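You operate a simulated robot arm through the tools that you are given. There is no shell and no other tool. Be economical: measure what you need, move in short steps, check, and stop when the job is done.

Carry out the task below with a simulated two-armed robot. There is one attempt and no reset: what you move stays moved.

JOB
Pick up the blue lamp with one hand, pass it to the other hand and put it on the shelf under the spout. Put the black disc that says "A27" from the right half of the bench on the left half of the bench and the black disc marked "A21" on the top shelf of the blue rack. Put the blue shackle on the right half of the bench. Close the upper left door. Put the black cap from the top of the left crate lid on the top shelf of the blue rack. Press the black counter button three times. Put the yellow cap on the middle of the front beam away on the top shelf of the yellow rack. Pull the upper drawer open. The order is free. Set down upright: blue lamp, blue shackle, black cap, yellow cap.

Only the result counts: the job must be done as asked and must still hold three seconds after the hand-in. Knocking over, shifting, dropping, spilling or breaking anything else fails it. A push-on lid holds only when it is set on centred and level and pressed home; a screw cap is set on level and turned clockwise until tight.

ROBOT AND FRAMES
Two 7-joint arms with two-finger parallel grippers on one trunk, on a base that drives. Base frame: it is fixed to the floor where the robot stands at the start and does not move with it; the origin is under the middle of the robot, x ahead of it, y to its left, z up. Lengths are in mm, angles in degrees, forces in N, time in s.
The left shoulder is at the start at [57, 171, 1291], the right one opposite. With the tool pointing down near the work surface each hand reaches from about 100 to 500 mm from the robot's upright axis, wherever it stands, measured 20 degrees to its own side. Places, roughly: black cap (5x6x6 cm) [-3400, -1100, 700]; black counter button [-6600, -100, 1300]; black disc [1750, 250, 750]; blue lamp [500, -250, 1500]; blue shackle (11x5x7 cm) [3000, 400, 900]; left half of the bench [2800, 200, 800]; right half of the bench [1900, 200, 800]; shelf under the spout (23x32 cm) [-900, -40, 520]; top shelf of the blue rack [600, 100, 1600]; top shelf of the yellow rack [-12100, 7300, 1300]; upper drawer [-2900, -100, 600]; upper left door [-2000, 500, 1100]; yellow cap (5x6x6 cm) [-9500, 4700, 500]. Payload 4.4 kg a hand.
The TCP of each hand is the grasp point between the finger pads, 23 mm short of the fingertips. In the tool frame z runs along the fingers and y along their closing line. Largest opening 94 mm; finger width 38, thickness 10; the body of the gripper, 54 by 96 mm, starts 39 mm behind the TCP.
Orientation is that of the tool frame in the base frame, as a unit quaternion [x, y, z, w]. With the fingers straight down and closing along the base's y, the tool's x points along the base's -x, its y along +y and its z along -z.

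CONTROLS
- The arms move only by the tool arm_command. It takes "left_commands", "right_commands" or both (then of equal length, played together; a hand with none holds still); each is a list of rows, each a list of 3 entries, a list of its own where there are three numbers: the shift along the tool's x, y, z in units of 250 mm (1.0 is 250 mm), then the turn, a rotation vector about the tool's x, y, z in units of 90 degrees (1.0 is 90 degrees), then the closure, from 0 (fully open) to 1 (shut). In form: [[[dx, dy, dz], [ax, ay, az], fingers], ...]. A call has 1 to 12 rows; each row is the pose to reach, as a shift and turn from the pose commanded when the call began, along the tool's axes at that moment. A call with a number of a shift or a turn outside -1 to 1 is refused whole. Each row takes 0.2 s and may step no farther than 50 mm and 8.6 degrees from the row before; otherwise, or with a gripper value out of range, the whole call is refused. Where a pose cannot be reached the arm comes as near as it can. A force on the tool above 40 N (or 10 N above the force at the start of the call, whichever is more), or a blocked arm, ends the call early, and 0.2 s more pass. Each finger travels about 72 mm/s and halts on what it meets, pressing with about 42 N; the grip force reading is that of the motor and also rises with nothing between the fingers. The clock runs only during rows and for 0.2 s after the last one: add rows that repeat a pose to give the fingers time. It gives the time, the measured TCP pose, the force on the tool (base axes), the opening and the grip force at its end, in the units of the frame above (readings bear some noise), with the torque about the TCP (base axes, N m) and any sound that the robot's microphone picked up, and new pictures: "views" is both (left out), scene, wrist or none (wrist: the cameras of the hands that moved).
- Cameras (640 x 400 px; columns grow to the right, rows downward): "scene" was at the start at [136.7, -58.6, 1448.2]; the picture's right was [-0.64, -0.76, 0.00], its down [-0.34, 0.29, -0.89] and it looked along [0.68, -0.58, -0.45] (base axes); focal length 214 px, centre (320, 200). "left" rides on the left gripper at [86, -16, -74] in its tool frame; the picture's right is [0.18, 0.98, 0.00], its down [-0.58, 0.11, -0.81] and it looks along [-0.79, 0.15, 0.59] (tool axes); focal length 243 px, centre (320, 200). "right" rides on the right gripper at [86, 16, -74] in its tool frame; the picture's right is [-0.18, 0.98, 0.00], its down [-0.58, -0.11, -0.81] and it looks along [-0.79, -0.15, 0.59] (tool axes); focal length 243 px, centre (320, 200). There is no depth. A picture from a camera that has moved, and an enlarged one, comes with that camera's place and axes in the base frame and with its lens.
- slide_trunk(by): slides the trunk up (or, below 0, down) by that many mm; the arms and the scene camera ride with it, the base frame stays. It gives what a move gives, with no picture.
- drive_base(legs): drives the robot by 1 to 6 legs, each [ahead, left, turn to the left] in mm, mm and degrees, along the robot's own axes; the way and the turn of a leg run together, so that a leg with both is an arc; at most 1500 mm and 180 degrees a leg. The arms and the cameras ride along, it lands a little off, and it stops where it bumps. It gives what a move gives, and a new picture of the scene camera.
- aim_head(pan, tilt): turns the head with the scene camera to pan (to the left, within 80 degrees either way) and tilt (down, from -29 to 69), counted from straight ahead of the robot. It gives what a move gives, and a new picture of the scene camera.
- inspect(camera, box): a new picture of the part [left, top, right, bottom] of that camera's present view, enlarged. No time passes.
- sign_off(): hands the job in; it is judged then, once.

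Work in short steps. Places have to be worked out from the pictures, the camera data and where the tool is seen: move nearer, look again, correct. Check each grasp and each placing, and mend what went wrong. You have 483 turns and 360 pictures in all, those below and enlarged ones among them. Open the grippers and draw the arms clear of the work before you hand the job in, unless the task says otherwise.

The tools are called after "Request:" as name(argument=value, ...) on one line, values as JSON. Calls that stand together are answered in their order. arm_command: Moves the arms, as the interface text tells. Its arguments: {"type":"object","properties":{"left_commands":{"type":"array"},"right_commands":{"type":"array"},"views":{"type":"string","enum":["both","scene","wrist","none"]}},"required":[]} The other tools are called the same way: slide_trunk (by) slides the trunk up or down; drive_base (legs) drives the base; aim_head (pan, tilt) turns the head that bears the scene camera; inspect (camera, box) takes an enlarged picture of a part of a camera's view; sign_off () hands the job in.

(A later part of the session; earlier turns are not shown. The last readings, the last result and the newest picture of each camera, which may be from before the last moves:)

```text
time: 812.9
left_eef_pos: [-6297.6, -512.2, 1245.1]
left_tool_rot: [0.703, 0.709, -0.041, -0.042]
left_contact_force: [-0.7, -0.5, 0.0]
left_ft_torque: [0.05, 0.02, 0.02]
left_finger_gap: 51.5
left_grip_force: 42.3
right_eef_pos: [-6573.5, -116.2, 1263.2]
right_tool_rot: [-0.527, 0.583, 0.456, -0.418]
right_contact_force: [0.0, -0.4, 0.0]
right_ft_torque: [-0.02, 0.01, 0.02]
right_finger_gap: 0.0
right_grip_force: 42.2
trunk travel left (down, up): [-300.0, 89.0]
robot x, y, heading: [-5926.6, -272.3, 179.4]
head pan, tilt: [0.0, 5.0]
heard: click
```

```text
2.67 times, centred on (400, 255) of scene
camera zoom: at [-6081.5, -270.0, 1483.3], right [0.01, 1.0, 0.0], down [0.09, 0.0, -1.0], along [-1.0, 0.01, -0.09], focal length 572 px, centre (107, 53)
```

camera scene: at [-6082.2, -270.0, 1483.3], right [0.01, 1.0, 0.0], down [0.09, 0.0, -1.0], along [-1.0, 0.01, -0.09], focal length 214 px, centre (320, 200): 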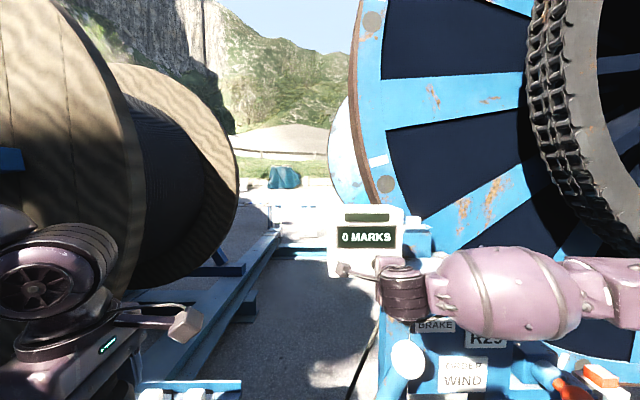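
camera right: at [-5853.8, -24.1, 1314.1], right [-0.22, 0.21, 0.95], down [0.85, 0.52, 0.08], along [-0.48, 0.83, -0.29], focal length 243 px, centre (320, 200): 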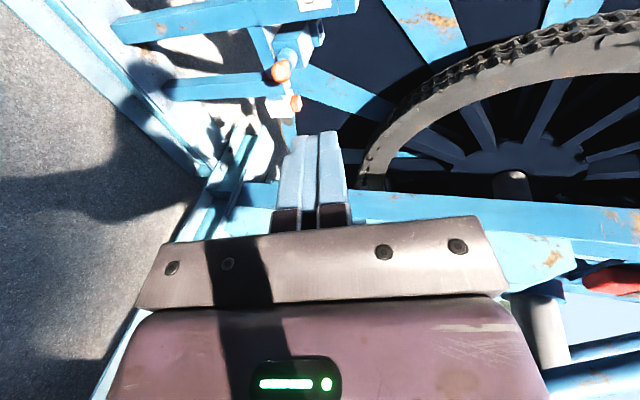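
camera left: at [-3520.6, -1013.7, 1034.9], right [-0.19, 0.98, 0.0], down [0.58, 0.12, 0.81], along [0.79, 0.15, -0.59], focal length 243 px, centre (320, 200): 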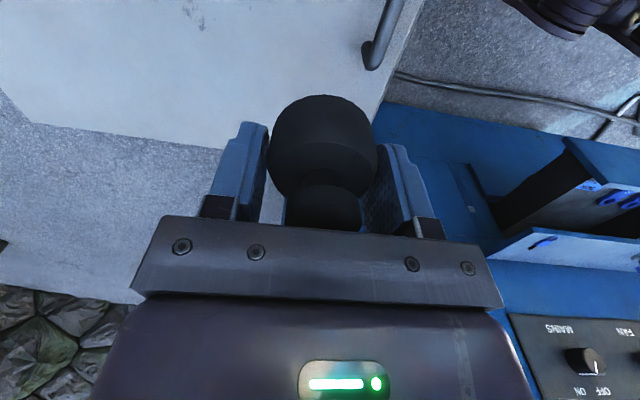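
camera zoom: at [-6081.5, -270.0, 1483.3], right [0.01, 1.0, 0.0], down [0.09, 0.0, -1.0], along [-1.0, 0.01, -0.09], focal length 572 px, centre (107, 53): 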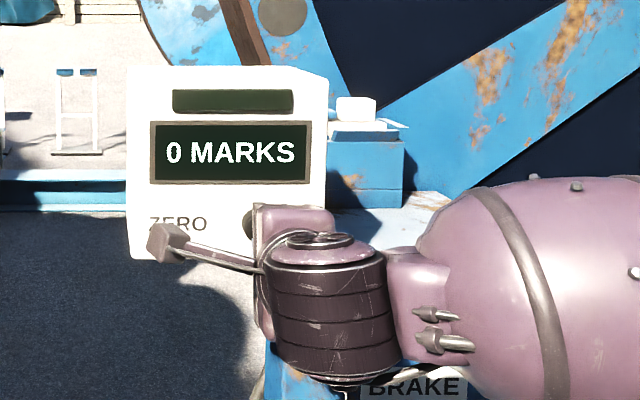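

Three clicks heard. Back out of the frame and return the right hand to pointing down.

Request:
drive_base(legs=[[-700, 0, 0], [-850, 0, 0]])

Request:
arm_command(right_commands=[[[0, -0.02, -0.1], [0.09, 0, 0], 0.8], [[0, -0.04, -0.2], [0.18, 0, 0], 0.5], [[0, -0.06, -0.3], [0.27, 0, 0], 0.2], [[0, -0.08, -0.4], [0.36, 0, 0], 0], [[0, -0.1, -0.5], [0.45, 0, 0], 0], [[0, -0.12, -0.6], [0.54, 0, 0], 0], [[0, -0.14, -0.7], [0.63, 0, 0], 0], [[0, -0.16, -0.7], [0.72, 0, 0], 0], [[0, -0.16, -0.7], [0.82, 0, 0], 0]], views="none")

Request:
drive_base(legs=[[100, -900, 0], [0, -1300, 0], [0, -1300, 0]])

Request:
aim_head(pan=-20, tilt=10)

```text
time: 820.9
left_eef_pos: [-4732.9, -522.7, 1243.7]
left_tool_rot: [0.699, 0.713, -0.041, -0.041]
left_contact_force: [-0.8, 0.0, -0.3]
left_ft_torque: [0.02, 0.03, -0.02]
left_finger_gap: 51.0
left_grip_force: 42.0
right_eef_pos: [-5013.0, -129.4, 1263.9]
right_tool_rot: [-0.53, 0.58, 0.453, -0.42]
right_contact_force: [-0.2, 0.7, 0.8]
right_ft_torque: [-0.02, -0.02, 0.01]
right_finger_gap: 0.2
right_grip_force: 41.7
trunk travel left (down, up): [-300.0, 89.0]
robot x, y, heading: [-4366.9, -278.2, -179.6]
head pan, tilt: [0.0, 5.0]
camera scene: at [-4519.5, -277.9, 1483.4], right [0.0, 1.0, 0.0], down [0.09, 0.0, -1.0], along [-1.0, 0.0, -0.09], focal length 214 px, centre (320, 200)
```

scene: 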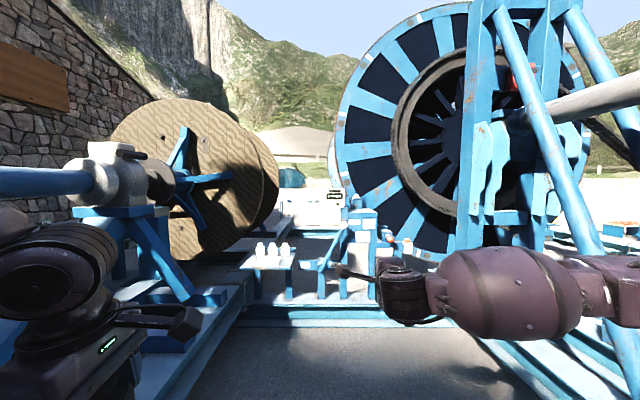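

```text
refused: row 9 steps farther than a row can; nothing moved
```

```text
time: 851.4
left_eef_pos: [-4812.6, 2950.4, 1244.9]
left_tool_rot: [0.701, 0.711, -0.041, -0.042]
left_contact_force: [0.0, -0.8, 0.3]
left_ft_torque: [0.0, 0.02, 0.0]
left_finger_gap: 46.6
left_grip_force: 41.4
right_eef_pos: [-5091.5, 3343.3, 1264.1]
right_tool_rot: [-0.529, 0.581, 0.455, -0.418]
right_contact_force: [-0.1, 0.4, -0.4]
right_ft_torque: [-0.04, 0.02, -0.03]
right_finger_gap: 0.0
right_grip_force: 41.9
trunk travel left (down, up): [-300.0, 89.0]
robot x, y, heading: [-4444.9, 3192.6, 179.5]
head pan, tilt: [0.0, 5.0]
camera scene: at [-4598.7, 3192.6, 1483.3], right [0.0, 1.0, 0.0], down [0.09, 0.0, -1.0], along [-1.0, 0.0, -0.09], focal length 214 px, centre (320, 200)
```

scene: 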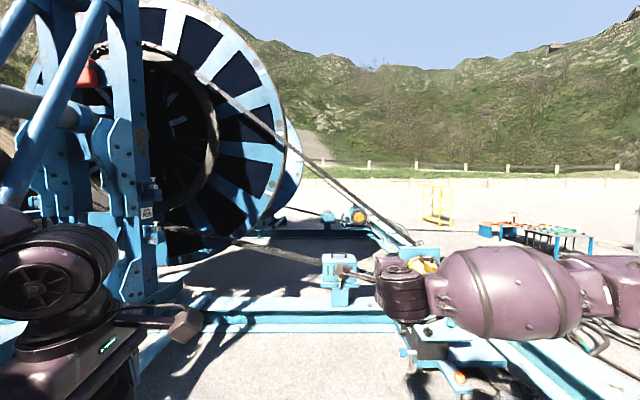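

```text
time: 852.2
left_eef_pos: [-4812.4, 2950.4, 1244.3]
left_tool_rot: [0.701, 0.711, -0.041, -0.041]
left_contact_force: [0.2, 0.7, -0.5]
left_ft_torque: [-0.04, 0.01, -0.02]
left_finger_gap: 46.8
left_grip_force: 42.0
right_eef_pos: [-5092.3, 3341.6, 1264.8]
right_tool_rot: [-0.529, 0.582, 0.454, -0.419]
right_contact_force: [-0.3, 0.6, 1.3]
right_ft_torque: [0.01, -0.02, -0.02]
right_finger_gap: 0.0
right_grip_force: 42.1
trunk travel left (down, up): [-300.0, 89.0]
robot x, y, heading: [-4446.1, 3191.5, 180.1]
head pan, tilt: [-20.0, 10.0]
camera scene: at [-4594.2, 3224.2, 1475.3], right [0.34, 0.94, 0.0], down [0.16, -0.06, -0.98], along [-0.93, 0.34, -0.17], focal length 214 px, centre (320, 200)
```

scene: 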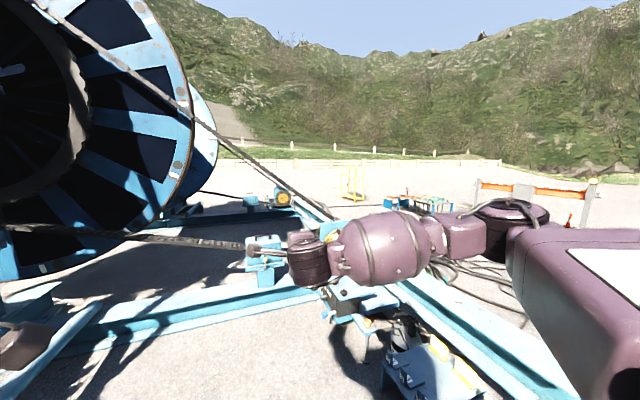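

The left finger gap has shrunk from 53 to 47 mm; check the cap in the left hand.

Request:
inspect(camera="left", box=[160, 0, 480, 260])

```text
1.54 times, centred on (320, 130) of left
camera zoom: at [-4821.8, 3036.2, 1319.9], right [0.97, 0.2, -0.11], down [0.21, -0.58, 0.79], along [0.09, -0.79, -0.61], focal length 373 px, centre (320, 308)
```

zoom: 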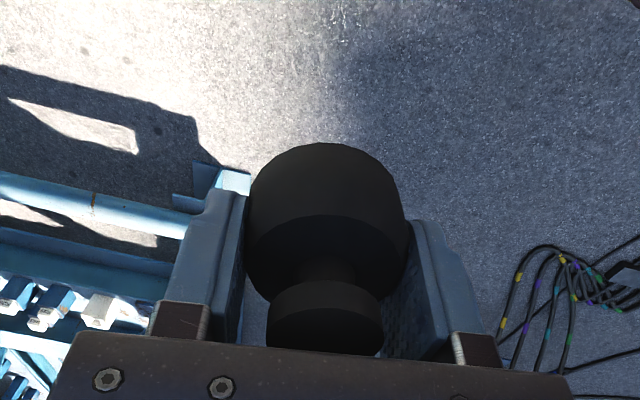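

The cap's position between the fingers looks unchanged from when I gripped it (it has probably just turned to a narrower side). I go on, monitoring it. Right hand back to pointing down.

Request:
arm_command(right_commands=[[[0, -0.02, -0.1], [0.09, 0, 0], 0.8], [[0, -0.04, -0.2], [0.18, 0, 0], 0.5], [[0, -0.06, -0.3], [0.27, 0, 0], 0.2], [[0, -0.08, -0.4], [0.36, 0, 0], 0], [[0, -0.1, -0.5], [0.45, 0, 0], 0], [[0, -0.12, -0.6], [0.54, 0, 0], 0], [[0, -0.14, -0.7], [0.63, 0, 0], 0], [[0, -0.16, -0.7], [0.72, 0, 0], 0], [[0, -0.16, -0.7], [0.8, 0, 0], 0]], views="none")

Request:
drive_base(legs=[[0, -900, 0]])

Request:
aim_head(pan=-10, tilt=10)

```text
time: 854.2
left_eef_pos: [-4812.5, 2950.0, 1244.2]
left_tool_rot: [0.701, 0.711, -0.04, -0.042]
left_contact_force: [0.8, -0.9, -1.3]
left_ft_torque: [0.02, 0.02, 0.0]
left_finger_gap: 46.6
left_grip_force: 42.2
right_eef_pos: [-4912.7, 3327.8, 1266.7]
right_tool_rot: [-0.674, 0.737, 0.026, -0.029]
right_contact_force: [0.2, 1.0, -0.2]
right_ft_torque: [-0.01, 0.03, -0.01]
right_finger_gap: 93.8
right_grip_force: 0.0
trunk travel left (down, up): [-300.0, 89.0]
robot x, y, heading: [-4439.8, 3192.3, 180.0]
head pan, tilt: [-20.0, 10.0]
```

```text
time: 862.6
left_eef_pos: [-4809.2, 3877.2, 1245.9]
left_tool_rot: [0.705, 0.707, -0.041, -0.042]
left_contact_force: [-0.8, -0.8, -0.9]
left_ft_torque: [-0.01, 0.0, -0.01]
left_finger_gap: 46.8
left_grip_force: 42.1
right_eef_pos: [-4904.4, 4256.4, 1265.5]
right_tool_rot: [-0.67, 0.742, 0.026, -0.028]
right_contact_force: [-0.4, -0.4, -0.9]
right_ft_torque: [0.0, 0.02, 0.02]
right_finger_gap: 93.8
right_grip_force: 0.0
trunk travel left (down, up): [-300.0, 89.0]
robot x, y, heading: [-4438.1, 4113.2, 179.1]
head pan, tilt: [-20.0, 10.0]
camera scene: at [-4586.3, 4149.3, 1475.3], right [0.36, 0.93, 0.0], down [0.16, -0.06, -0.98], along [-0.92, 0.35, -0.17], focal length 214 px, centre (320, 200)
```

scene: 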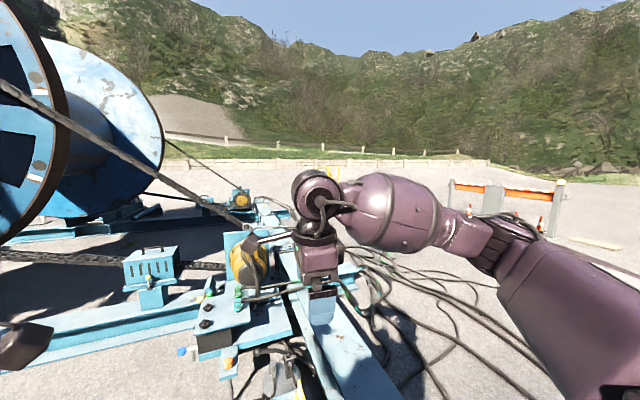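

```text
time: 863.4
left_eef_pos: [-4808.7, 3877.2, 1244.0]
left_tool_rot: [0.705, 0.707, -0.041, -0.042]
left_contact_force: [1.3, 0.2, -0.7]
left_ft_torque: [0.02, 0.03, 0.03]
left_finger_gap: 46.8
left_grip_force: 41.7
right_eef_pos: [-4902.8, 4256.9, 1266.6]
right_tool_rot: [-0.67, 0.742, 0.026, -0.029]
right_contact_force: [-0.1, -0.4, 0.2]
right_ft_torque: [0.01, 0.03, 0.0]
right_finger_gap: 93.9
right_grip_force: 0.0
trunk travel left (down, up): [-300.0, 89.0]
robot x, y, heading: [-4435.3, 4115.2, 179.2]
head pan, tilt: [-10.0, 10.0]
camera scene: at [-4590.7, 4133.7, 1475.3], right [0.19, 0.98, 0.0], down [0.17, -0.03, -0.98], along [-0.97, 0.19, -0.17], focal length 214 px, centre (320, 200)
```

scene: 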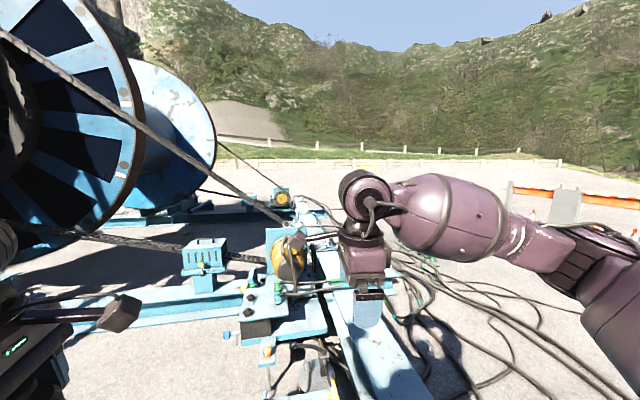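

Gap steady at 46.8. Go further right to y≈5700 and then along −x beside the frame.

Request:
drive_base(legs=[[0, -1500, 0]])

Request:
drive_base(legs=[[1400, 0, 0], [1400, 0, 0]])

Request:
aim_head(pan=20, tilt=15)

```text
time: 876.5
left_eef_pos: [-4770.1, 5363.6, 1245.1]
left_tool_rot: [0.718, 0.694, -0.04, -0.043]
left_contact_force: [0.1, 0.1, -0.2]
left_ft_torque: [-0.02, -0.02, -0.03]
left_finger_gap: 46.9
left_grip_force: 41.8
right_eef_pos: [-4852.0, 5745.9, 1267.8]
right_tool_rot: [-0.658, 0.752, 0.027, -0.027]
right_contact_force: [0.3, -0.9, -0.4]
right_ft_torque: [0.01, 0.02, 0.0]
right_finger_gap: 94.0
right_grip_force: 0.1
trunk travel left (down, up): [-300.0, 89.0]
robot x, y, heading: [-4387.0, 5588.8, 177.3]
head pan, tilt: [-10.0, 10.0]
camera scene: at [-4543.8, 5612.2, 1475.3], right [0.22, 0.98, 0.0], down [0.17, -0.04, -0.98], along [-0.96, 0.22, -0.17], focal length 214 px, centre (320, 200)
```

scene: 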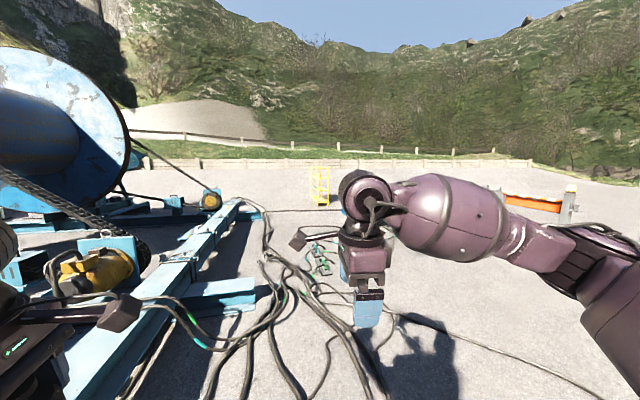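

```text
time: 889.8
left_eef_pos: [-7526.2, 5476.9, 1245.2]
left_tool_rot: [0.723, 0.689, -0.04, -0.043]
left_contact_force: [0.4, -0.1, -0.7]
left_ft_torque: [0.02, -0.01, 0.0]
left_finger_gap: 46.6
left_grip_force: 41.9
right_eef_pos: [-7602.6, 5858.8, 1265.5]
right_tool_rot: [-0.652, 0.757, 0.027, -0.028]
right_contact_force: [1.1, -0.8, 0.3]
right_ft_torque: [0.02, 0.0, 0.01]
right_finger_gap: 94.3
right_grip_force: 0.0
trunk travel left (down, up): [-300.0, 89.0]
robot x, y, heading: [-7141.6, 5693.4, 176.5]
head pan, tilt: [-10.0, 10.0]
camera scene: at [-7296.8, 5721.6, 1475.2], right [0.24, 0.97, 0.0], down [0.17, -0.04, -0.98], along [-0.96, 0.23, -0.17], focal length 214 px, centre (320, 200)
```

scene: 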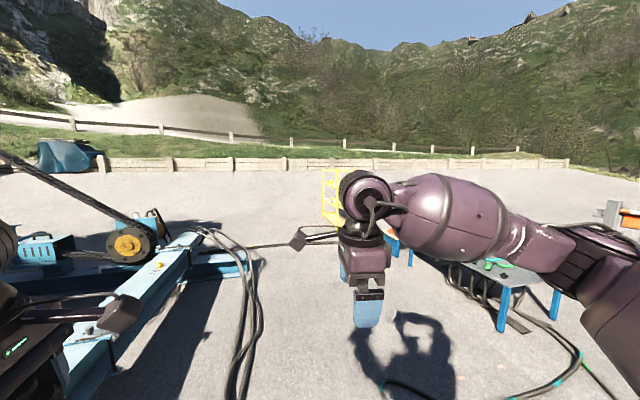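

```text
time: 890.8
left_eef_pos: [-7526.8, 5476.5, 1243.7]
left_tool_rot: [0.722, 0.689, -0.04, -0.043]
left_contact_force: [0.1, 0.2, 0.7]
left_ft_torque: [-0.02, -0.01, 0.04]
left_finger_gap: 46.6
left_grip_force: 42.1
right_eef_pos: [-7603.9, 5860.8, 1266.9]
right_tool_rot: [-0.652, 0.758, 0.027, -0.028]
right_contact_force: [-0.4, 0.2, -0.1]
right_ft_torque: [-0.01, 0.02, 0.02]
right_finger_gap: 94.1
right_grip_force: 0.1
trunk travel left (down, up): [-300.0, 89.0]
robot x, y, heading: [-7143.8, 5695.0, 176.3]
head pan, tilt: [20.0, 15.0]
camera scene: at [-7296.0, 5673.5, 1467.1], right [-0.28, 0.96, 0.0], down [0.25, 0.07, -0.97], along [-0.93, -0.27, -0.26], focal length 214 px, centre (320, 200)
```

scene: 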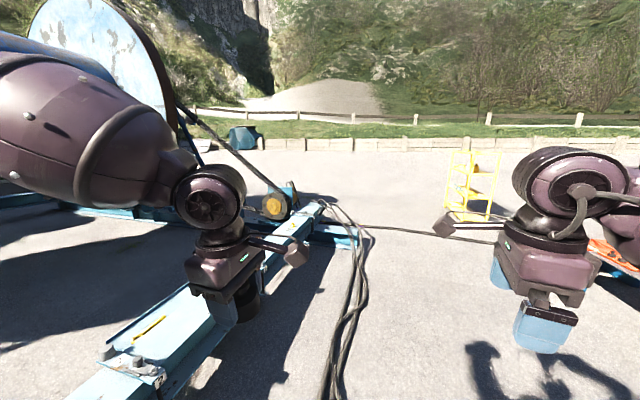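

The beam end near (−9500,4700) is visible, yellow rack beyond. Drive 1500 further.

Request:
drive_base(legs=[[1450, 0, 3]])

Request:
aim_head(pan=45, tilt=25)

Request:
inspect(camera="scene", box=[240, 120, 560, 320])

```text
time: 897.9
left_eef_pos: [-8964.4, 5538.0, 1243.8]
left_tool_rot: [0.713, 0.698, -0.04, -0.042]
left_contact_force: [-0.1, 0.6, -1.5]
left_ft_torque: [-0.02, -0.01, -0.02]
left_finger_gap: 46.6
left_grip_force: 42.2
right_eef_pos: [-9051.2, 5920.8, 1267.1]
right_tool_rot: [-0.661, 0.749, 0.027, -0.029]
right_contact_force: [-0.1, -0.5, -0.4]
right_ft_torque: [0.01, -0.04, 0.01]
right_finger_gap: 94.1
right_grip_force: 0.2
trunk travel left (down, up): [-300.0, 89.0]
robot x, y, heading: [-8584.6, 5770.7, 177.9]
head pan, tilt: [20.0, 15.0]
camera scene: at [-8739.0, 5742.4, 1467.1], right [-0.31, 0.95, 0.0], down [0.25, 0.08, -0.97], along [-0.92, -0.3, -0.26], focal length 214 px, centre (320, 200)
```

scene: 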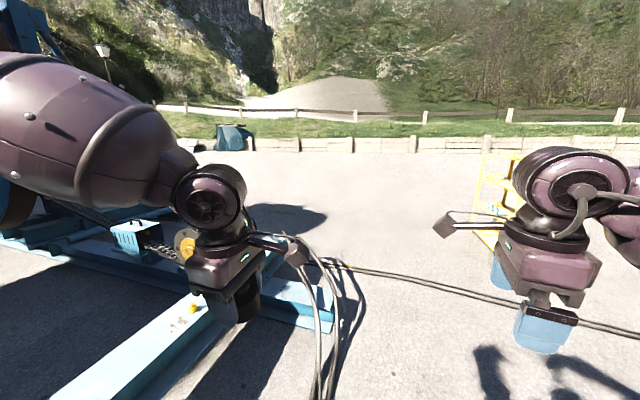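

```text
time: 898.8
left_eef_pos: [-8963.3, 5539.4, 1244.2]
left_tool_rot: [0.713, 0.698, -0.04, -0.042]
left_contact_force: [0.3, 0.9, 0.3]
left_ft_torque: [0.02, -0.01, 0.0]
left_finger_gap: 46.7
left_grip_force: 41.7
right_eef_pos: [-9050.6, 5921.2, 1267.3]
right_tool_rot: [-0.661, 0.749, 0.026, -0.029]
right_contact_force: [-1.3, -0.1, -0.3]
right_ft_torque: [-0.03, 0.02, -0.01]
right_finger_gap: 93.9
right_grip_force: 0.1
trunk travel left (down, up): [-300.0, 89.0]
robot x, y, heading: [-8585.0, 5766.7, 177.8]
head pan, tilt: [45.0, 25.0]
camera scene: at [-8717.5, 5708.4, 1450.9], right [-0.68, 0.73, 0.0], down [0.31, 0.29, -0.91], along [-0.67, -0.62, -0.42], focal length 214 px, centre (320, 200)
```

scene: 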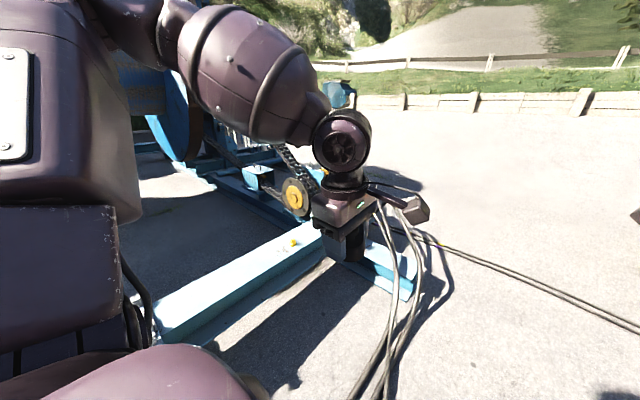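

```text
2.00 times, centred on (400, 220) of scene
camera zoom: at [-8717.5, 5708.4, 1450.9], right [-0.68, 0.73, 0.0], down [0.31, 0.29, -0.91], along [-0.67, -0.62, -0.42], focal length 429 px, centre (160, 160)
```

zoom: 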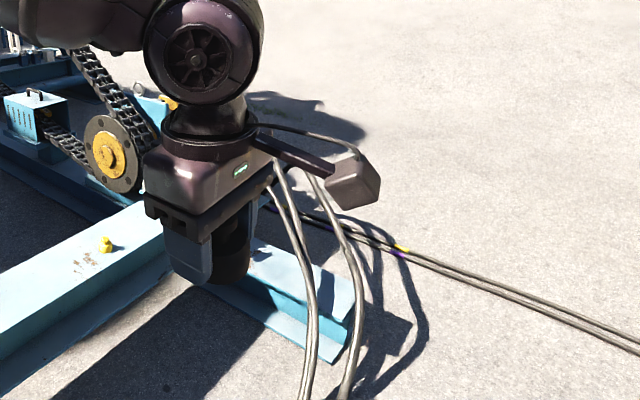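

Yellow cap sits on the beam at about (−9560, 4650, 490). I drive ahead 850 and turn left to face the beam.

Request:
drive_base(legs=[[850, 0, 0], [0, 0, 92], [300, 0, 0]])

Request:
aim_head(pan=-10, tilt=45)

```text
time: 908.8
left_eef_pos: [-9186.2, 5137.5, 1244.3]
left_tool_rot: [-0.001, 0.998, -0.058, -0.001]
left_contact_force: [-0.3, 0.5, -1.3]
left_ft_torque: [-0.01, 0.0, 0.01]
left_finger_gap: 46.7
left_grip_force: 42.0
right_eef_pos: [-9566.1, 5043.0, 1266.4]
right_tool_rot: [0.998, -0.05, 0.001, 0.039]
right_contact_force: [-0.1, -0.7, 0.2]
right_ft_torque: [0.0, 0.01, 0.0]
right_finger_gap: 93.9
right_grip_force: 0.0
trunk travel left (down, up): [-300.0, 89.0]
robot x, y, heading: [-9424.5, 5513.6, -90.8]
head pan, tilt: [45.0, 25.0]
camera scene: at [-9359.6, 5379.8, 1450.8], right [-0.72, -0.7, 0.0], down [-0.29, 0.3, -0.91], along [0.63, -0.65, -0.42], focal length 214 px, centre (320, 200)
```

scene: 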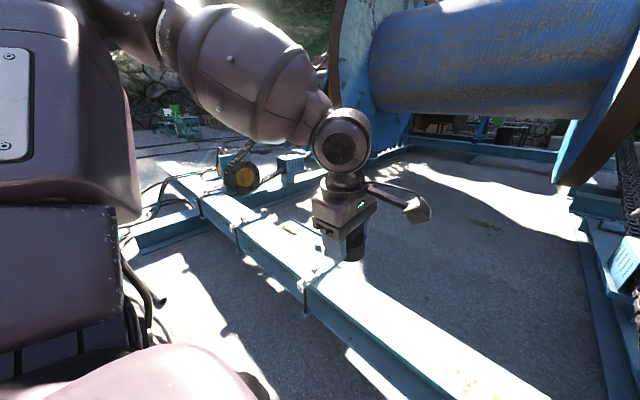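

```text
time: 910.1
left_eef_pos: [-9185.9, 5137.8, 1244.0]
left_tool_rot: [-0.001, 0.998, -0.058, 0.0]
left_contact_force: [-0.4, 0.2, -0.8]
left_ft_torque: [0.0, 0.0, -0.02]
left_finger_gap: 46.5
left_grip_force: 42.5
right_eef_pos: [-9565.3, 5041.9, 1267.8]
right_tool_rot: [0.998, -0.051, 0.002, 0.039]
right_contact_force: [-0.1, 0.0, -0.5]
right_ft_torque: [0.01, 0.04, -0.01]
right_finger_gap: 94.0
right_grip_force: 0.0
trunk travel left (down, up): [-300.0, 89.0]
robot x, y, heading: [-9421.2, 5511.0, -90.7]
head pan, tilt: [-10.0, 45.0]
camera scene: at [-9439.0, 5366.7, 1420.3], right [-0.98, 0.19, 0.0], down [0.13, 0.69, -0.71], along [-0.13, -0.69, -0.71], focal length 214 px, centre (320, 200)
```

scene: 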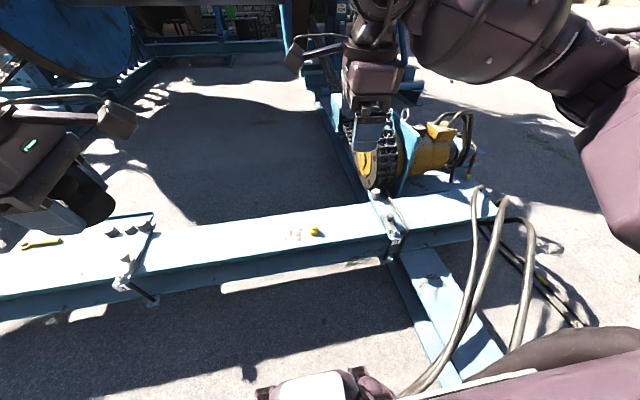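

Cap at (−9541, 4677, ~490). Drive forward 330 and lower the trunk.

Request:
drive_base(legs=[[320, 0, 0]])

Request:
slide_trunk(by=-270)

Request:
aim_head(pan=-10, tilt=45)

```text
time: 912.2
left_eef_pos: [-9192.0, 4813.6, 1244.5]
left_tool_rot: [0.0, 0.998, -0.058, -0.001]
left_contact_force: [-0.4, 0.1, -0.3]
left_ft_torque: [0.02, 0.02, 0.0]
left_finger_gap: 46.6
left_grip_force: 42.4
right_eef_pos: [-9569.4, 4717.0, 1267.2]
right_tool_rot: [0.998, -0.051, 0.002, 0.038]
right_contact_force: [0.0, 0.7, -0.3]
right_ft_torque: [0.01, -0.01, -0.02]
right_finger_gap: 94.1
right_grip_force: 0.1
trunk travel left (down, up): [-300.0, 89.0]
robot x, y, heading: [-9428.7, 5185.7, -90.7]
head pan, tilt: [-10.0, 45.0]
camera scene: at [-9443.7, 5041.0, 1420.3], right [-0.98, 0.19, 0.0], down [0.13, 0.69, -0.71], along [-0.13, -0.69, -0.71], focal length 214 px, centre (320, 200)
```

scene: 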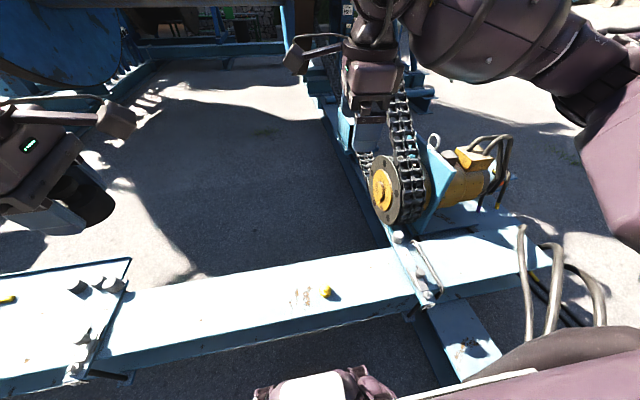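

```text
time: 915.0
left_eef_pos: [-9191.0, 4755.2, 803.7]
left_tool_rot: [-0.001, 0.966, 0.259, 0.003]
left_contact_force: [0.0, 0.1, -0.8]
left_ft_torque: [-0.01, 0.01, -0.01]
left_finger_gap: 46.6
left_grip_force: 42.3
right_eef_pos: [-9570.3, 4691.0, 941.5]
right_tool_rot: [0.997, -0.051, -0.002, -0.055]
right_contact_force: [-0.3, 0.1, -0.1]
right_ft_torque: [-0.04, 0.03, 0.03]
right_finger_gap: 94.0
right_grip_force: 0.0
trunk travel left (down, up): [-30.0, 359.0]
robot x, y, heading: [-9426.1, 5186.9, -90.8]
head pan, tilt: [-10.0, 45.0]
```

```text
time: 915.6
left_eef_pos: [-9191.6, 4754.4, 802.7]
left_tool_rot: [-0.001, 0.966, 0.259, 0.003]
left_contact_force: [-0.8, 0.5, 0.1]
left_ft_torque: [0.0, -0.01, 0.01]
left_finger_gap: 46.6
left_grip_force: 42.3
right_eef_pos: [-9570.7, 4689.8, 941.2]
right_tool_rot: [0.997, -0.051, -0.002, -0.056]
right_contact_force: [-0.8, 0.5, 0.6]
right_ft_torque: [-0.01, 0.0, -0.02]
right_finger_gap: 93.7
right_grip_force: 0.1
trunk travel left (down, up): [-30.0, 359.0]
robot x, y, heading: [-9430.4, 5187.5, -91.0]
head pan, tilt: [-10.0, 45.0]
camera scene: at [-9446.9, 4818.0, 1108.0], right [-0.98, 0.19, 0.0], down [0.13, 0.69, -0.71], along [-0.13, -0.69, -0.71], focal length 214 px, centre (320, 200)
```

scene: 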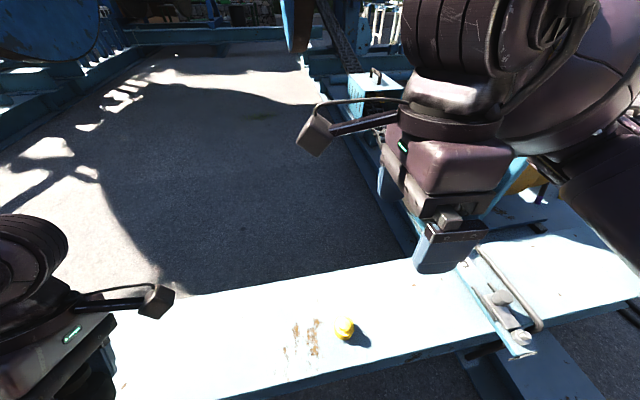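

Cap confirmed at (−9538, 4680). Straighten the right hand and lower it over the cap.

Request:
arm_command(right_commands=[[[0.04, 0, 0.12], [-0.03, 0, 0], 0], [[0.08, 0, 0.3], [-0.06, 0, 0], 0], [[0.12, 0.02, 0.48], [-0.072, 0, 0], 0], [[0.13, 0.06, 0.66], [-0.072, 0, 0], 0], [[0.13, 0.1, 0.84], [-0.072, 0, 0], 0], [[0.13, 0.13, 0.98], [-0.072, 0, 0], 0]], views="both")

```text
time: 917.0
left_eef_pos: [-9193.0, 4754.3, 803.0]
left_tool_rot: [-0.001, 0.966, 0.259, 0.003]
left_contact_force: [0.6, -0.4, -1.4]
left_ft_torque: [0.01, -0.02, -0.01]
left_finger_gap: 46.5
left_grip_force: 42.2
right_eef_pos: [-9539.4, 4682.0, 693.6]
right_tool_rot: [0.999, -0.05, -0.004, 0.001]
right_contact_force: [-0.6, 1.1, -0.4]
right_ft_torque: [0.02, 0.02, -0.01]
right_finger_gap: 94.1
right_grip_force: 0.1
right hand out of reach, approached as far as the arm can: row 1, 2, 3
trunk travel left (down, up): [-30.0, 359.0]
robot x, y, heading: [-9425.0, 5186.6, -90.6]
head pan, tilt: [-10.0, 45.0]
camera scene: at [-9447.1, 4818.1, 1108.0], right [-0.98, 0.19, 0.0], down [0.13, 0.69, -0.71], along [-0.13, -0.69, -0.71], focal length 214 px, centre (320, 200)
camera right: at [-9454.9, 4657.3, 768.4], right [-0.28, -0.96, 0.0], down [-0.56, 0.17, 0.81], along [-0.78, 0.23, -0.58], focal length 243 px, centre (320, 200)
```

scene: 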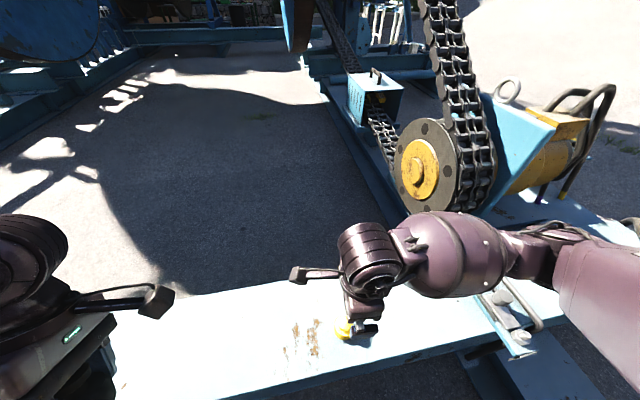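
right: 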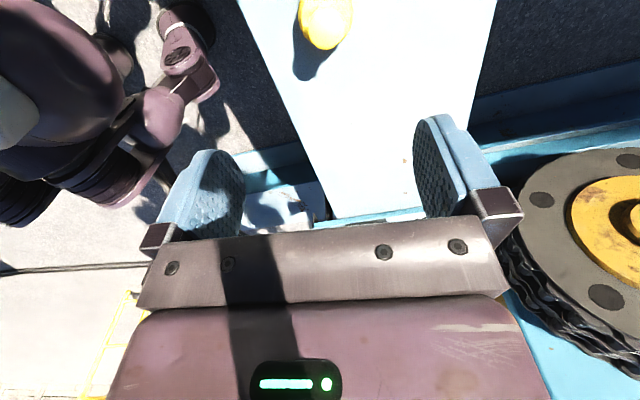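

Aligned above the cap. Descend to z≈535.

Request:
arm_command(right_commands=[[[-0.004, 0.01, 0.18], [0, 0, 0], 0.1], [[-0.008, 0.02, 0.36], [0, 0, 0], 0.15], [[-0.008, 0.02, 0.52], [0, 0, 0], 0.15], [[-0.008, 0.02, 0.64], [0, 0, 0], 0.15], [[-0.008, 0.02, 0.64], [0, 0, 0], 0.15]], views="wrist")

```text
time: 918.2
left_eef_pos: [-9191.5, 4754.9, 803.4]
left_tool_rot: [-0.001, 0.966, 0.259, 0.004]
left_contact_force: [-0.9, -0.9, -0.4]
left_ft_torque: [0.03, -0.03, 0.03]
left_finger_gap: 46.6
left_grip_force: 41.7
right_eef_pos: [-9547.4, 4680.5, 533.1]
right_tool_rot: [0.999, -0.05, -0.006, 0.001]
right_contact_force: [-0.3, -0.2, 0.4]
right_ft_torque: [-0.02, -0.01, 0.01]
right_finger_gap: 80.0
right_grip_force: 0.1
trunk travel left (down, up): [-30.0, 359.0]
robot x, y, heading: [-9430.3, 5185.1, -90.5]
head pan, tilt: [-10.0, 45.0]
camera right: at [-9461.3, 4654.7, 607.3], right [-0.28, -0.96, 0.0], down [-0.56, 0.17, 0.81], along [-0.78, 0.23, -0.58], focal length 243 px, centre (320, 200)
```

right: 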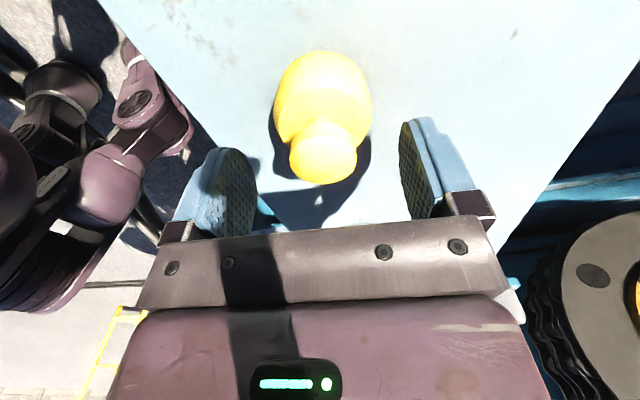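

Shift +15 mm in x, −6 in y, and lower until the fingertips are just above the beam.

Request:
arm_command(right_commands=[[[0.05, 0.02, 0.03], [0, 0, 0], 0.15], [[0.055, 0.024, 0.09], [0, 0, 0], 0.15], [[0.055, 0.024, 0.13], [0, 0, 0], 0.15], [[0.055, 0.024, 0.155], [0, 0, 0], 0.15], [[0.055, 0.024, 0.17], [0, 0, 0], 0.15], [[0.055, 0.024, 0.185], [0, 0, 0], 0.15]], views="wrist")

```text
time: 919.1
left_eef_pos: [-9192.9, 4755.4, 804.3]
left_tool_rot: [0.0, 0.966, 0.258, 0.003]
left_contact_force: [0.0, -1.5, -0.6]
left_ft_torque: [0.05, 0.0, 0.01]
left_finger_gap: 46.7
left_grip_force: 42.5
right_eef_pos: [-9531.0, 4668.4, 504.8]
right_tool_rot: [0.999, -0.049, -0.002, 0.002]
right_contact_force: [-11.0, 5.9, 31.7]
right_ft_torque: [1.57, -0.48, 0.56]
right_finger_gap: 82.4
right_grip_force: 3.0
trunk travel left (down, up): [-30.0, 359.0]
robot x, y, heading: [-9429.2, 5188.5, -90.8]
head pan, tilt: [-10.0, 45.0]
stopped in row 4 (right hand): the force on the tool passed its limit at 48 N (the readings are from after the stop); the commanded pose is now the measured one
camera right: at [-9446.2, 4645.0, 578.5], right [-0.28, -0.96, 0.0], down [-0.57, 0.17, 0.81], along [-0.78, 0.22, -0.59], focal length 243 px, centre (320, 200)
```

right: 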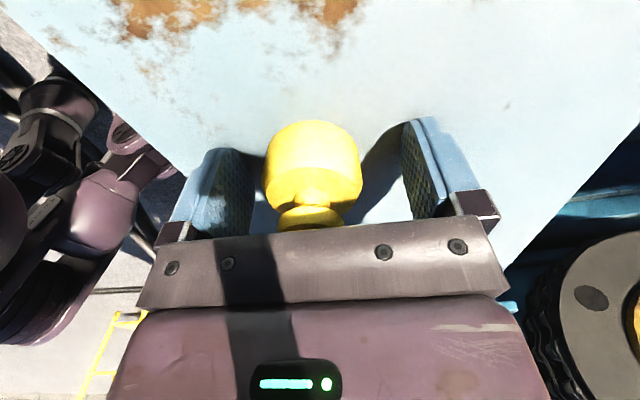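

Touching the beam. Rise 4 mm, recentre 6 mm and close.

Request:
arm_command(right_commands=[[[0, 0, -0.018], [0, 0, 0], 0.15], [[0, -0.024, -0.018], [0, 0, 0], 0.3], [[0, -0.024, -0.018], [0, 0, 0], 0.6], [[0, -0.024, -0.018], [0, 0, 0], 1], [[0, -0.024, -0.018], [0, 0, 0], 1], [[0, -0.024, -0.018], [0, 0, 0], 1]], views="wrist")

```text
time: 920.5
left_eef_pos: [-9192.3, 4755.7, 803.0]
left_tool_rot: [-0.001, 0.966, 0.26, 0.003]
left_contact_force: [0.1, 0.3, -1.2]
left_ft_torque: [-0.02, 0.02, 0.01]
left_finger_gap: 46.4
left_grip_force: 41.9
right_eef_pos: [-9528.2, 4676.2, 504.1]
right_tool_rot: [0.999, -0.05, -0.002, 0.0]
right_contact_force: [1.1, 0.1, -0.8]
right_ft_torque: [-0.02, 0.02, 0.04]
right_finger_gap: 51.7
right_grip_force: 41.4
trunk travel left (down, up): [-30.0, 359.0]
robot x, y, heading: [-9428.5, 5184.2, -91.0]
head pan, tilt: [-10.0, 45.0]
camera right: at [-9443.9, 4651.6, 579.2], right [-0.28, -0.96, 0.0], down [-0.56, 0.17, 0.81], along [-0.78, 0.23, -0.59], focal length 243 px, centre (320, 200)
```

right: 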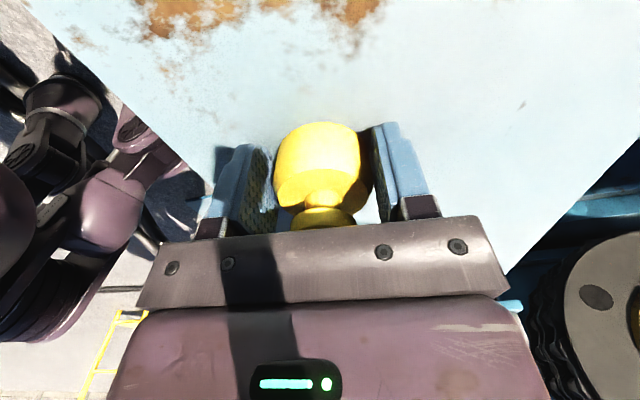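

Gripped (51.7 mm). Lift.

Request:
arm_command(right_commands=[[[0, 0, -0.05], [0, 0, 0], 1], [[0, 0, -0.2], [0, 0, 0], 1], [[0, 0, -0.38], [0, 0, 0], 1], [[0, 0, -0.56], [0, 0, 0], 1], [[0, 0, -0.74], [0, 0, 0], 1], [[0, 0, -0.9], [0, 0, 0], 1]], views="wrist")

Request:
slide_trunk(by=270)

Request:
drive_base(legs=[[-500, 0, 0]])

```text
time: 921.9
left_eef_pos: [-9192.1, 4754.7, 803.7]
left_tool_rot: [-0.001, 0.966, 0.26, 0.004]
left_contact_force: [0.6, 0.2, -0.5]
left_ft_torque: [-0.01, -0.01, 0.01]
left_finger_gap: 46.7
left_grip_force: 42.1
right_eef_pos: [-9527.0, 4672.7, 727.0]
right_tool_rot: [0.999, -0.05, -0.003, 0.001]
right_contact_force: [0.0, 1.1, -0.5]
right_ft_torque: [0.02, -0.01, 0.02]
right_finger_gap: 52.1
right_grip_force: 41.9
trunk travel left (down, up): [-30.0, 359.0]
robot x, y, heading: [-9429.2, 5182.8, -90.9]
head pan, tilt: [-10.0, 45.0]
camera right: at [-9441.7, 4649.6, 802.2], right [-0.28, -0.96, 0.0], down [-0.56, 0.17, 0.81], along [-0.78, 0.23, -0.59], focal length 243 px, centre (320, 200)
```

right: 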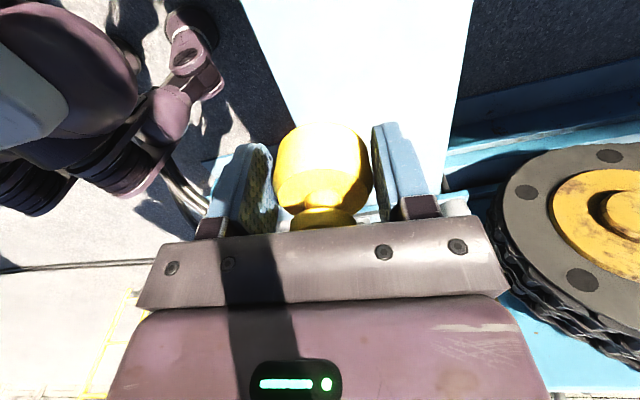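

```text
time: 924.7
left_eef_pos: [-9193.4, 4765.2, 1135.5]
left_tool_rot: [-0.001, 0.984, 0.175, 0.002]
left_contact_force: [-0.7, 0.2, -0.2]
left_ft_torque: [-0.01, 0.0, -0.02]
left_finger_gap: 46.7
left_grip_force: 42.0
right_eef_pos: [-9528.3, 4677.0, 998.3]
right_tool_rot: [0.999, -0.049, -0.003, -0.001]
right_contact_force: [0.1, -0.3, -0.9]
right_ft_torque: [-0.02, 0.0, -0.04]
right_finger_gap: 51.8
right_grip_force: 42.4
trunk travel left (down, up): [-300.0, 89.0]
robot x, y, heading: [-9429.4, 5188.4, -90.9]
head pan, tilt: [-10.0, 45.0]
```

```text
time: 927.6
left_eef_pos: [-9186.3, 5256.5, 1136.2]
left_tool_rot: [0.002, 0.985, 0.174, 0.003]
left_contact_force: [1.0, 0.1, -0.3]
left_ft_torque: [-0.01, -0.02, -0.03]
left_finger_gap: 46.9
left_grip_force: 42.4
right_eef_pos: [-9523.0, 5167.4, 999.5]
right_tool_rot: [0.999, -0.053, -0.003, 0.001]
right_contact_force: [0.2, -0.4, 0.5]
right_ft_torque: [-0.02, 0.01, 0.04]
right_finger_gap: 51.7
right_grip_force: 42.2
trunk travel left (down, up): [-300.0, 89.0]
robot x, y, heading: [-9418.4, 5678.1, -91.2]
head pan, tilt: [-10.0, 45.0]
camera scene: at [-9436.0, 5533.2, 1420.4], right [-0.98, 0.19, 0.0], down [0.14, 0.69, -0.71], along [-0.14, -0.69, -0.71], focal length 214 px, centre (320, 200)
```

scene: 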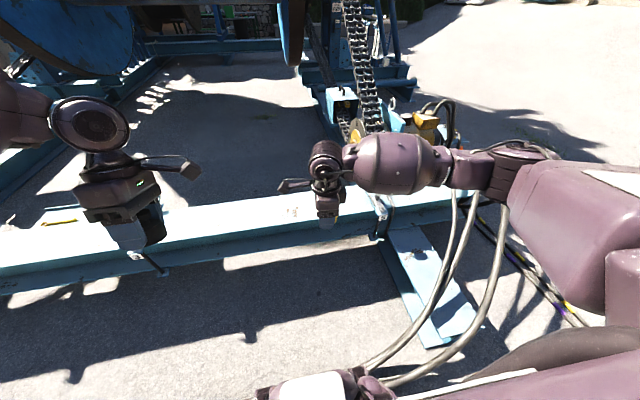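

Both caps held. Turn toward the yellow rack.

Request:
drive_base(legs=[[-350, 0, 0], [0, 0, -119]])

Request:
aim_head(pan=0, tilt=10)

```text
time: 934.7
left_eef_pos: [-9895.3, 5991.5, 1135.5]
left_tool_rot: [0.833, 0.525, 0.091, 0.15]
left_contact_force: [-0.1, -0.3, -0.5]
left_ft_torque: [0.02, -0.03, 0.03]
left_finger_gap: 46.7
left_grip_force: 42.1
right_eef_pos: [-9831.0, 6334.9, 999.0]
right_tool_rot: [-0.49, 0.872, 0.004, 0.002]
right_contact_force: [0.0, -0.6, -0.2]
right_ft_torque: [0.01, 0.0, 0.0]
right_finger_gap: 51.6
right_grip_force: 42.3
trunk travel left (down, up): [-300.0, 89.0]
robot x, y, heading: [-9413.6, 6024.4, 153.2]
head pan, tilt: [-10.0, 45.0]
camera scene: at [-9536.8, 6101.4, 1420.3], right [0.6, 0.8, 0.0], down [0.57, -0.42, -0.71], along [-0.57, 0.42, -0.71], focal length 214 px, centre (320, 200)
```

scene: 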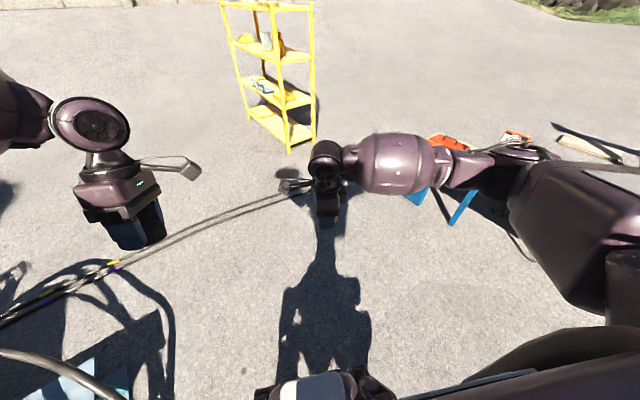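

```text
time: 935.7
left_eef_pos: [-9894.2, 5991.7, 1136.3]
left_tool_rot: [0.833, 0.525, 0.091, 0.149]
left_contact_force: [-0.2, -0.6, 0.5]
left_ft_torque: [0.02, 0.0, 0.04]
left_finger_gap: 46.6
left_grip_force: 41.5
right_eef_pos: [-9830.3, 6335.6, 999.2]
right_tool_rot: [-0.489, 0.872, 0.003, 0.002]
right_contact_force: [0.2, -0.4, -0.1]
right_ft_torque: [0.0, -0.01, 0.0]
right_finger_gap: 51.3
right_grip_force: 42.2
trunk travel left (down, up): [-300.0, 89.0]
robot x, y, heading: [-9416.7, 6021.6, 153.5]
head pan, tilt: [0.0, 10.0]
camera scene: at [-9554.7, 6094.5, 1475.2], right [0.45, 0.89, 0.0], down [0.16, -0.08, -0.98], along [-0.88, 0.44, -0.17], focal length 214 px, centre (320, 200)
```

scene: 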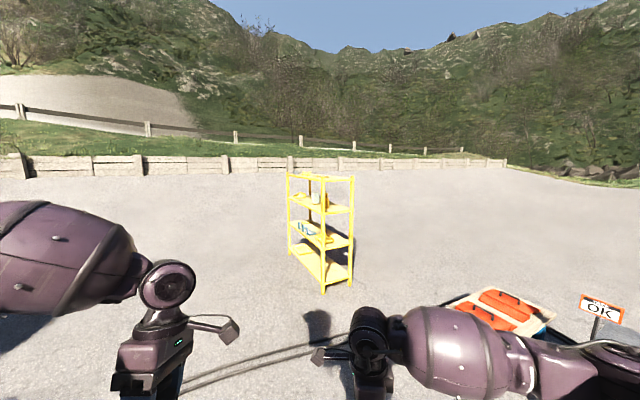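

The yellow rack's top shelf is at about z 1280. Drive 1500 closer.

Request:
drive_base(legs=[[1500, 0, 0]])

Request:
inspect(camera="scene", box=[200, 120, 440, 320])

```text
time: 943.1
left_eef_pos: [-11236.7, 6698.9, 1136.1]
left_tool_rot: [0.841, 0.512, 0.088, 0.15]
left_contact_force: [0.5, 0.2, -0.5]
left_ft_torque: [0.03, 0.02, 0.01]
left_finger_gap: 46.5
left_grip_force: 41.7
right_eef_pos: [-11163.3, 7040.8, 999.4]
right_tool_rot: [-0.476, 0.879, 0.002, 0.002]
right_contact_force: [0.0, -0.1, -0.1]
right_ft_torque: [0.01, 0.0, -0.01]
right_finger_gap: 51.1
right_grip_force: 42.0
trunk travel left (down, up): [-300.0, 89.0]
robot x, y, heading: [-10754.0, 6714.3, 151.7]
head pan, tilt: [0.0, 10.0]
camera scene: at [-10894.7, 6792.7, 1475.2], right [0.47, 0.88, 0.0], down [0.15, -0.08, -0.98], along [-0.87, 0.46, -0.17], focal length 214 px, centre (320, 200)
```

scene: 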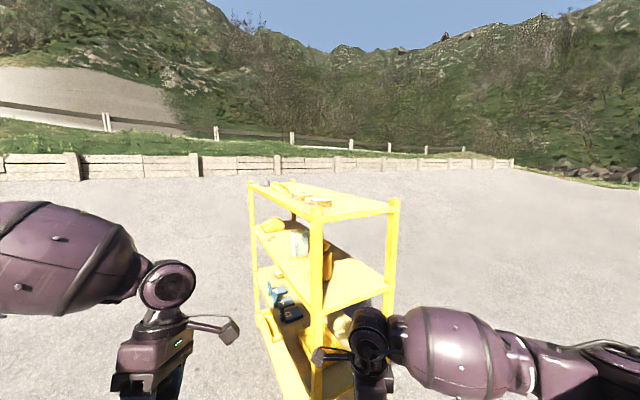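

```text
2.00 times, centred on (320, 220) of scene
camera zoom: at [-10894.7, 6792.7, 1475.2], right [0.47, 0.88, 0.0], down [0.15, -0.08, -0.98], along [-0.87, 0.46, -0.17], focal length 429 px, centre (320, 160)
```

zoom: 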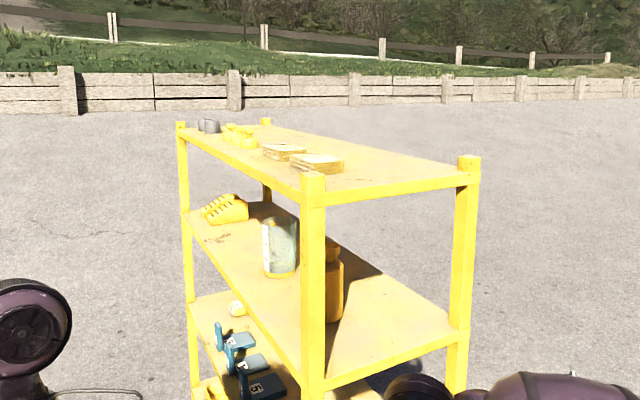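

Top shelf: x −11645…−12860, y 7150…7600, z≈1290; free area near (−11750, 7440). I reposition to face −x at its end, raising the right hand and retracting the left.

Request:
arm_command(right_commands=[[[0, 0, -0.18], [0, 0, 0], 1], [[0, 0, -0.36], [0, 0, 0], 1], [[0, 0, -0.54], [0, 0, 0], 1], [[0, 0, -0.72], [0, 0, 0], 1], [[0, 0, -0.9], [0, 0, 0], 1], [[0, 0, -1.0], [0, 0, 0], 1]], left_commands=[[[0, 0.05, 0.02], [-0.04, 0, 0], 1], [[0, 0.1, 0.04], [-0.08, 0, 0], 1], [[0, 0.15, 0.06], [-0.12, 0, 0], 1], [[0, 0.2, 0.08], [-0.16, 0, 0], 1], [[0, 0.25, 0.1], [-0.2, 0, 0], 1], [[0, 0.3, 0.12], [-0.22, 0, 0], 1]], views="none")

Request:
drive_base(legs=[[469, -458, 0], [0, 0, 28]])

Request:
aim_head(pan=-5, tilt=15)

```text
time: 944.5
left_eef_pos: [-11164.4, 6664.4, 1133.4]
left_tool_rot: [0.802, 0.49, 0.176, 0.292]
left_contact_force: [0.5, 0.1, -0.4]
left_ft_torque: [0.06, 0.02, -0.03]
left_finger_gap: 46.7
left_grip_force: 42.1
right_eef_pos: [-11161.7, 7040.3, 1252.2]
right_tool_rot: [-0.477, 0.879, 0.002, 0.002]
right_contact_force: [0.1, -0.3, -0.7]
right_ft_torque: [0.0, 0.03, 0.0]
right_finger_gap: 50.9
right_grip_force: 42.1
trunk travel left (down, up): [-300.0, 89.0]
robot x, y, heading: [-10755.4, 6713.8, 152.0]
head pan, tilt: [0.0, 10.0]
```

```text
time: 948.9
left_eef_pos: [-11355.1, 7267.8, 1140.2]
left_tool_rot: [0.805, 0.489, 0.174, 0.288]
left_contact_force: [-0.6, 0.8, -0.8]
left_ft_torque: [-0.02, 0.0, -0.01]
left_finger_gap: 46.7
left_grip_force: 42.0
right_eef_pos: [-11353.1, 7642.5, 1255.0]
right_tool_rot: [-0.478, 0.879, 0.005, 0.0]
right_contact_force: [-0.4, -0.4, -0.1]
right_ft_torque: [0.0, 0.01, 0.01]
right_finger_gap: 50.7
right_grip_force: 42.1
trunk travel left (down, up): [-300.0, 89.0]
robot x, y, heading: [-10953.2, 7319.6, 152.0]
head pan, tilt: [0.0, 10.0]
stopped in leg 1: the robot was blocked; the commanded pose is now the measured one
camera scene: at [-11084.4, 7395.7, 1476.3], right [0.47, 0.88, 0.0], down [0.15, -0.08, -0.99], along [-0.87, 0.46, -0.17], focal length 214 px, centre (320, 200)
```

scene: 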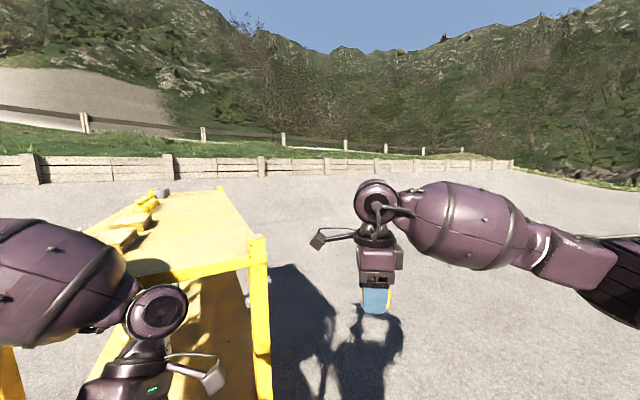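

```text
time: 949.5
left_eef_pos: [-11354.6, 7267.6, 1139.6]
left_tool_rot: [0.804, 0.49, 0.173, 0.289]
left_contact_force: [0.0, -1.0, -0.7]
left_ft_torque: [0.01, 0.03, 0.02]
left_finger_gap: 46.5
left_grip_force: 42.0
right_eef_pos: [-11352.9, 7643.8, 1255.9]
right_tool_rot: [-0.477, 0.879, 0.005, -0.001]
right_contact_force: [0.1, 0.7, -0.3]
right_ft_torque: [-0.03, -0.02, 0.0]
right_finger_gap: 50.7
right_grip_force: 41.6
trunk travel left (down, up): [-300.0, 89.0]
robot x, y, heading: [-10954.5, 7322.3, 151.9]
head pan, tilt: [-5.0, 15.0]
camera scene: at [-11079.7, 7402.7, 1468.5], right [0.55, 0.84, 0.0], down [0.21, -0.14, -0.97], along [-0.81, 0.53, -0.25], focal length 214 px, centre (320, 200)
```

scene: 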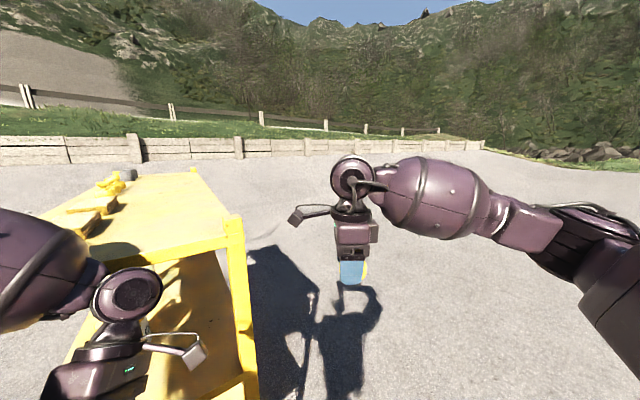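

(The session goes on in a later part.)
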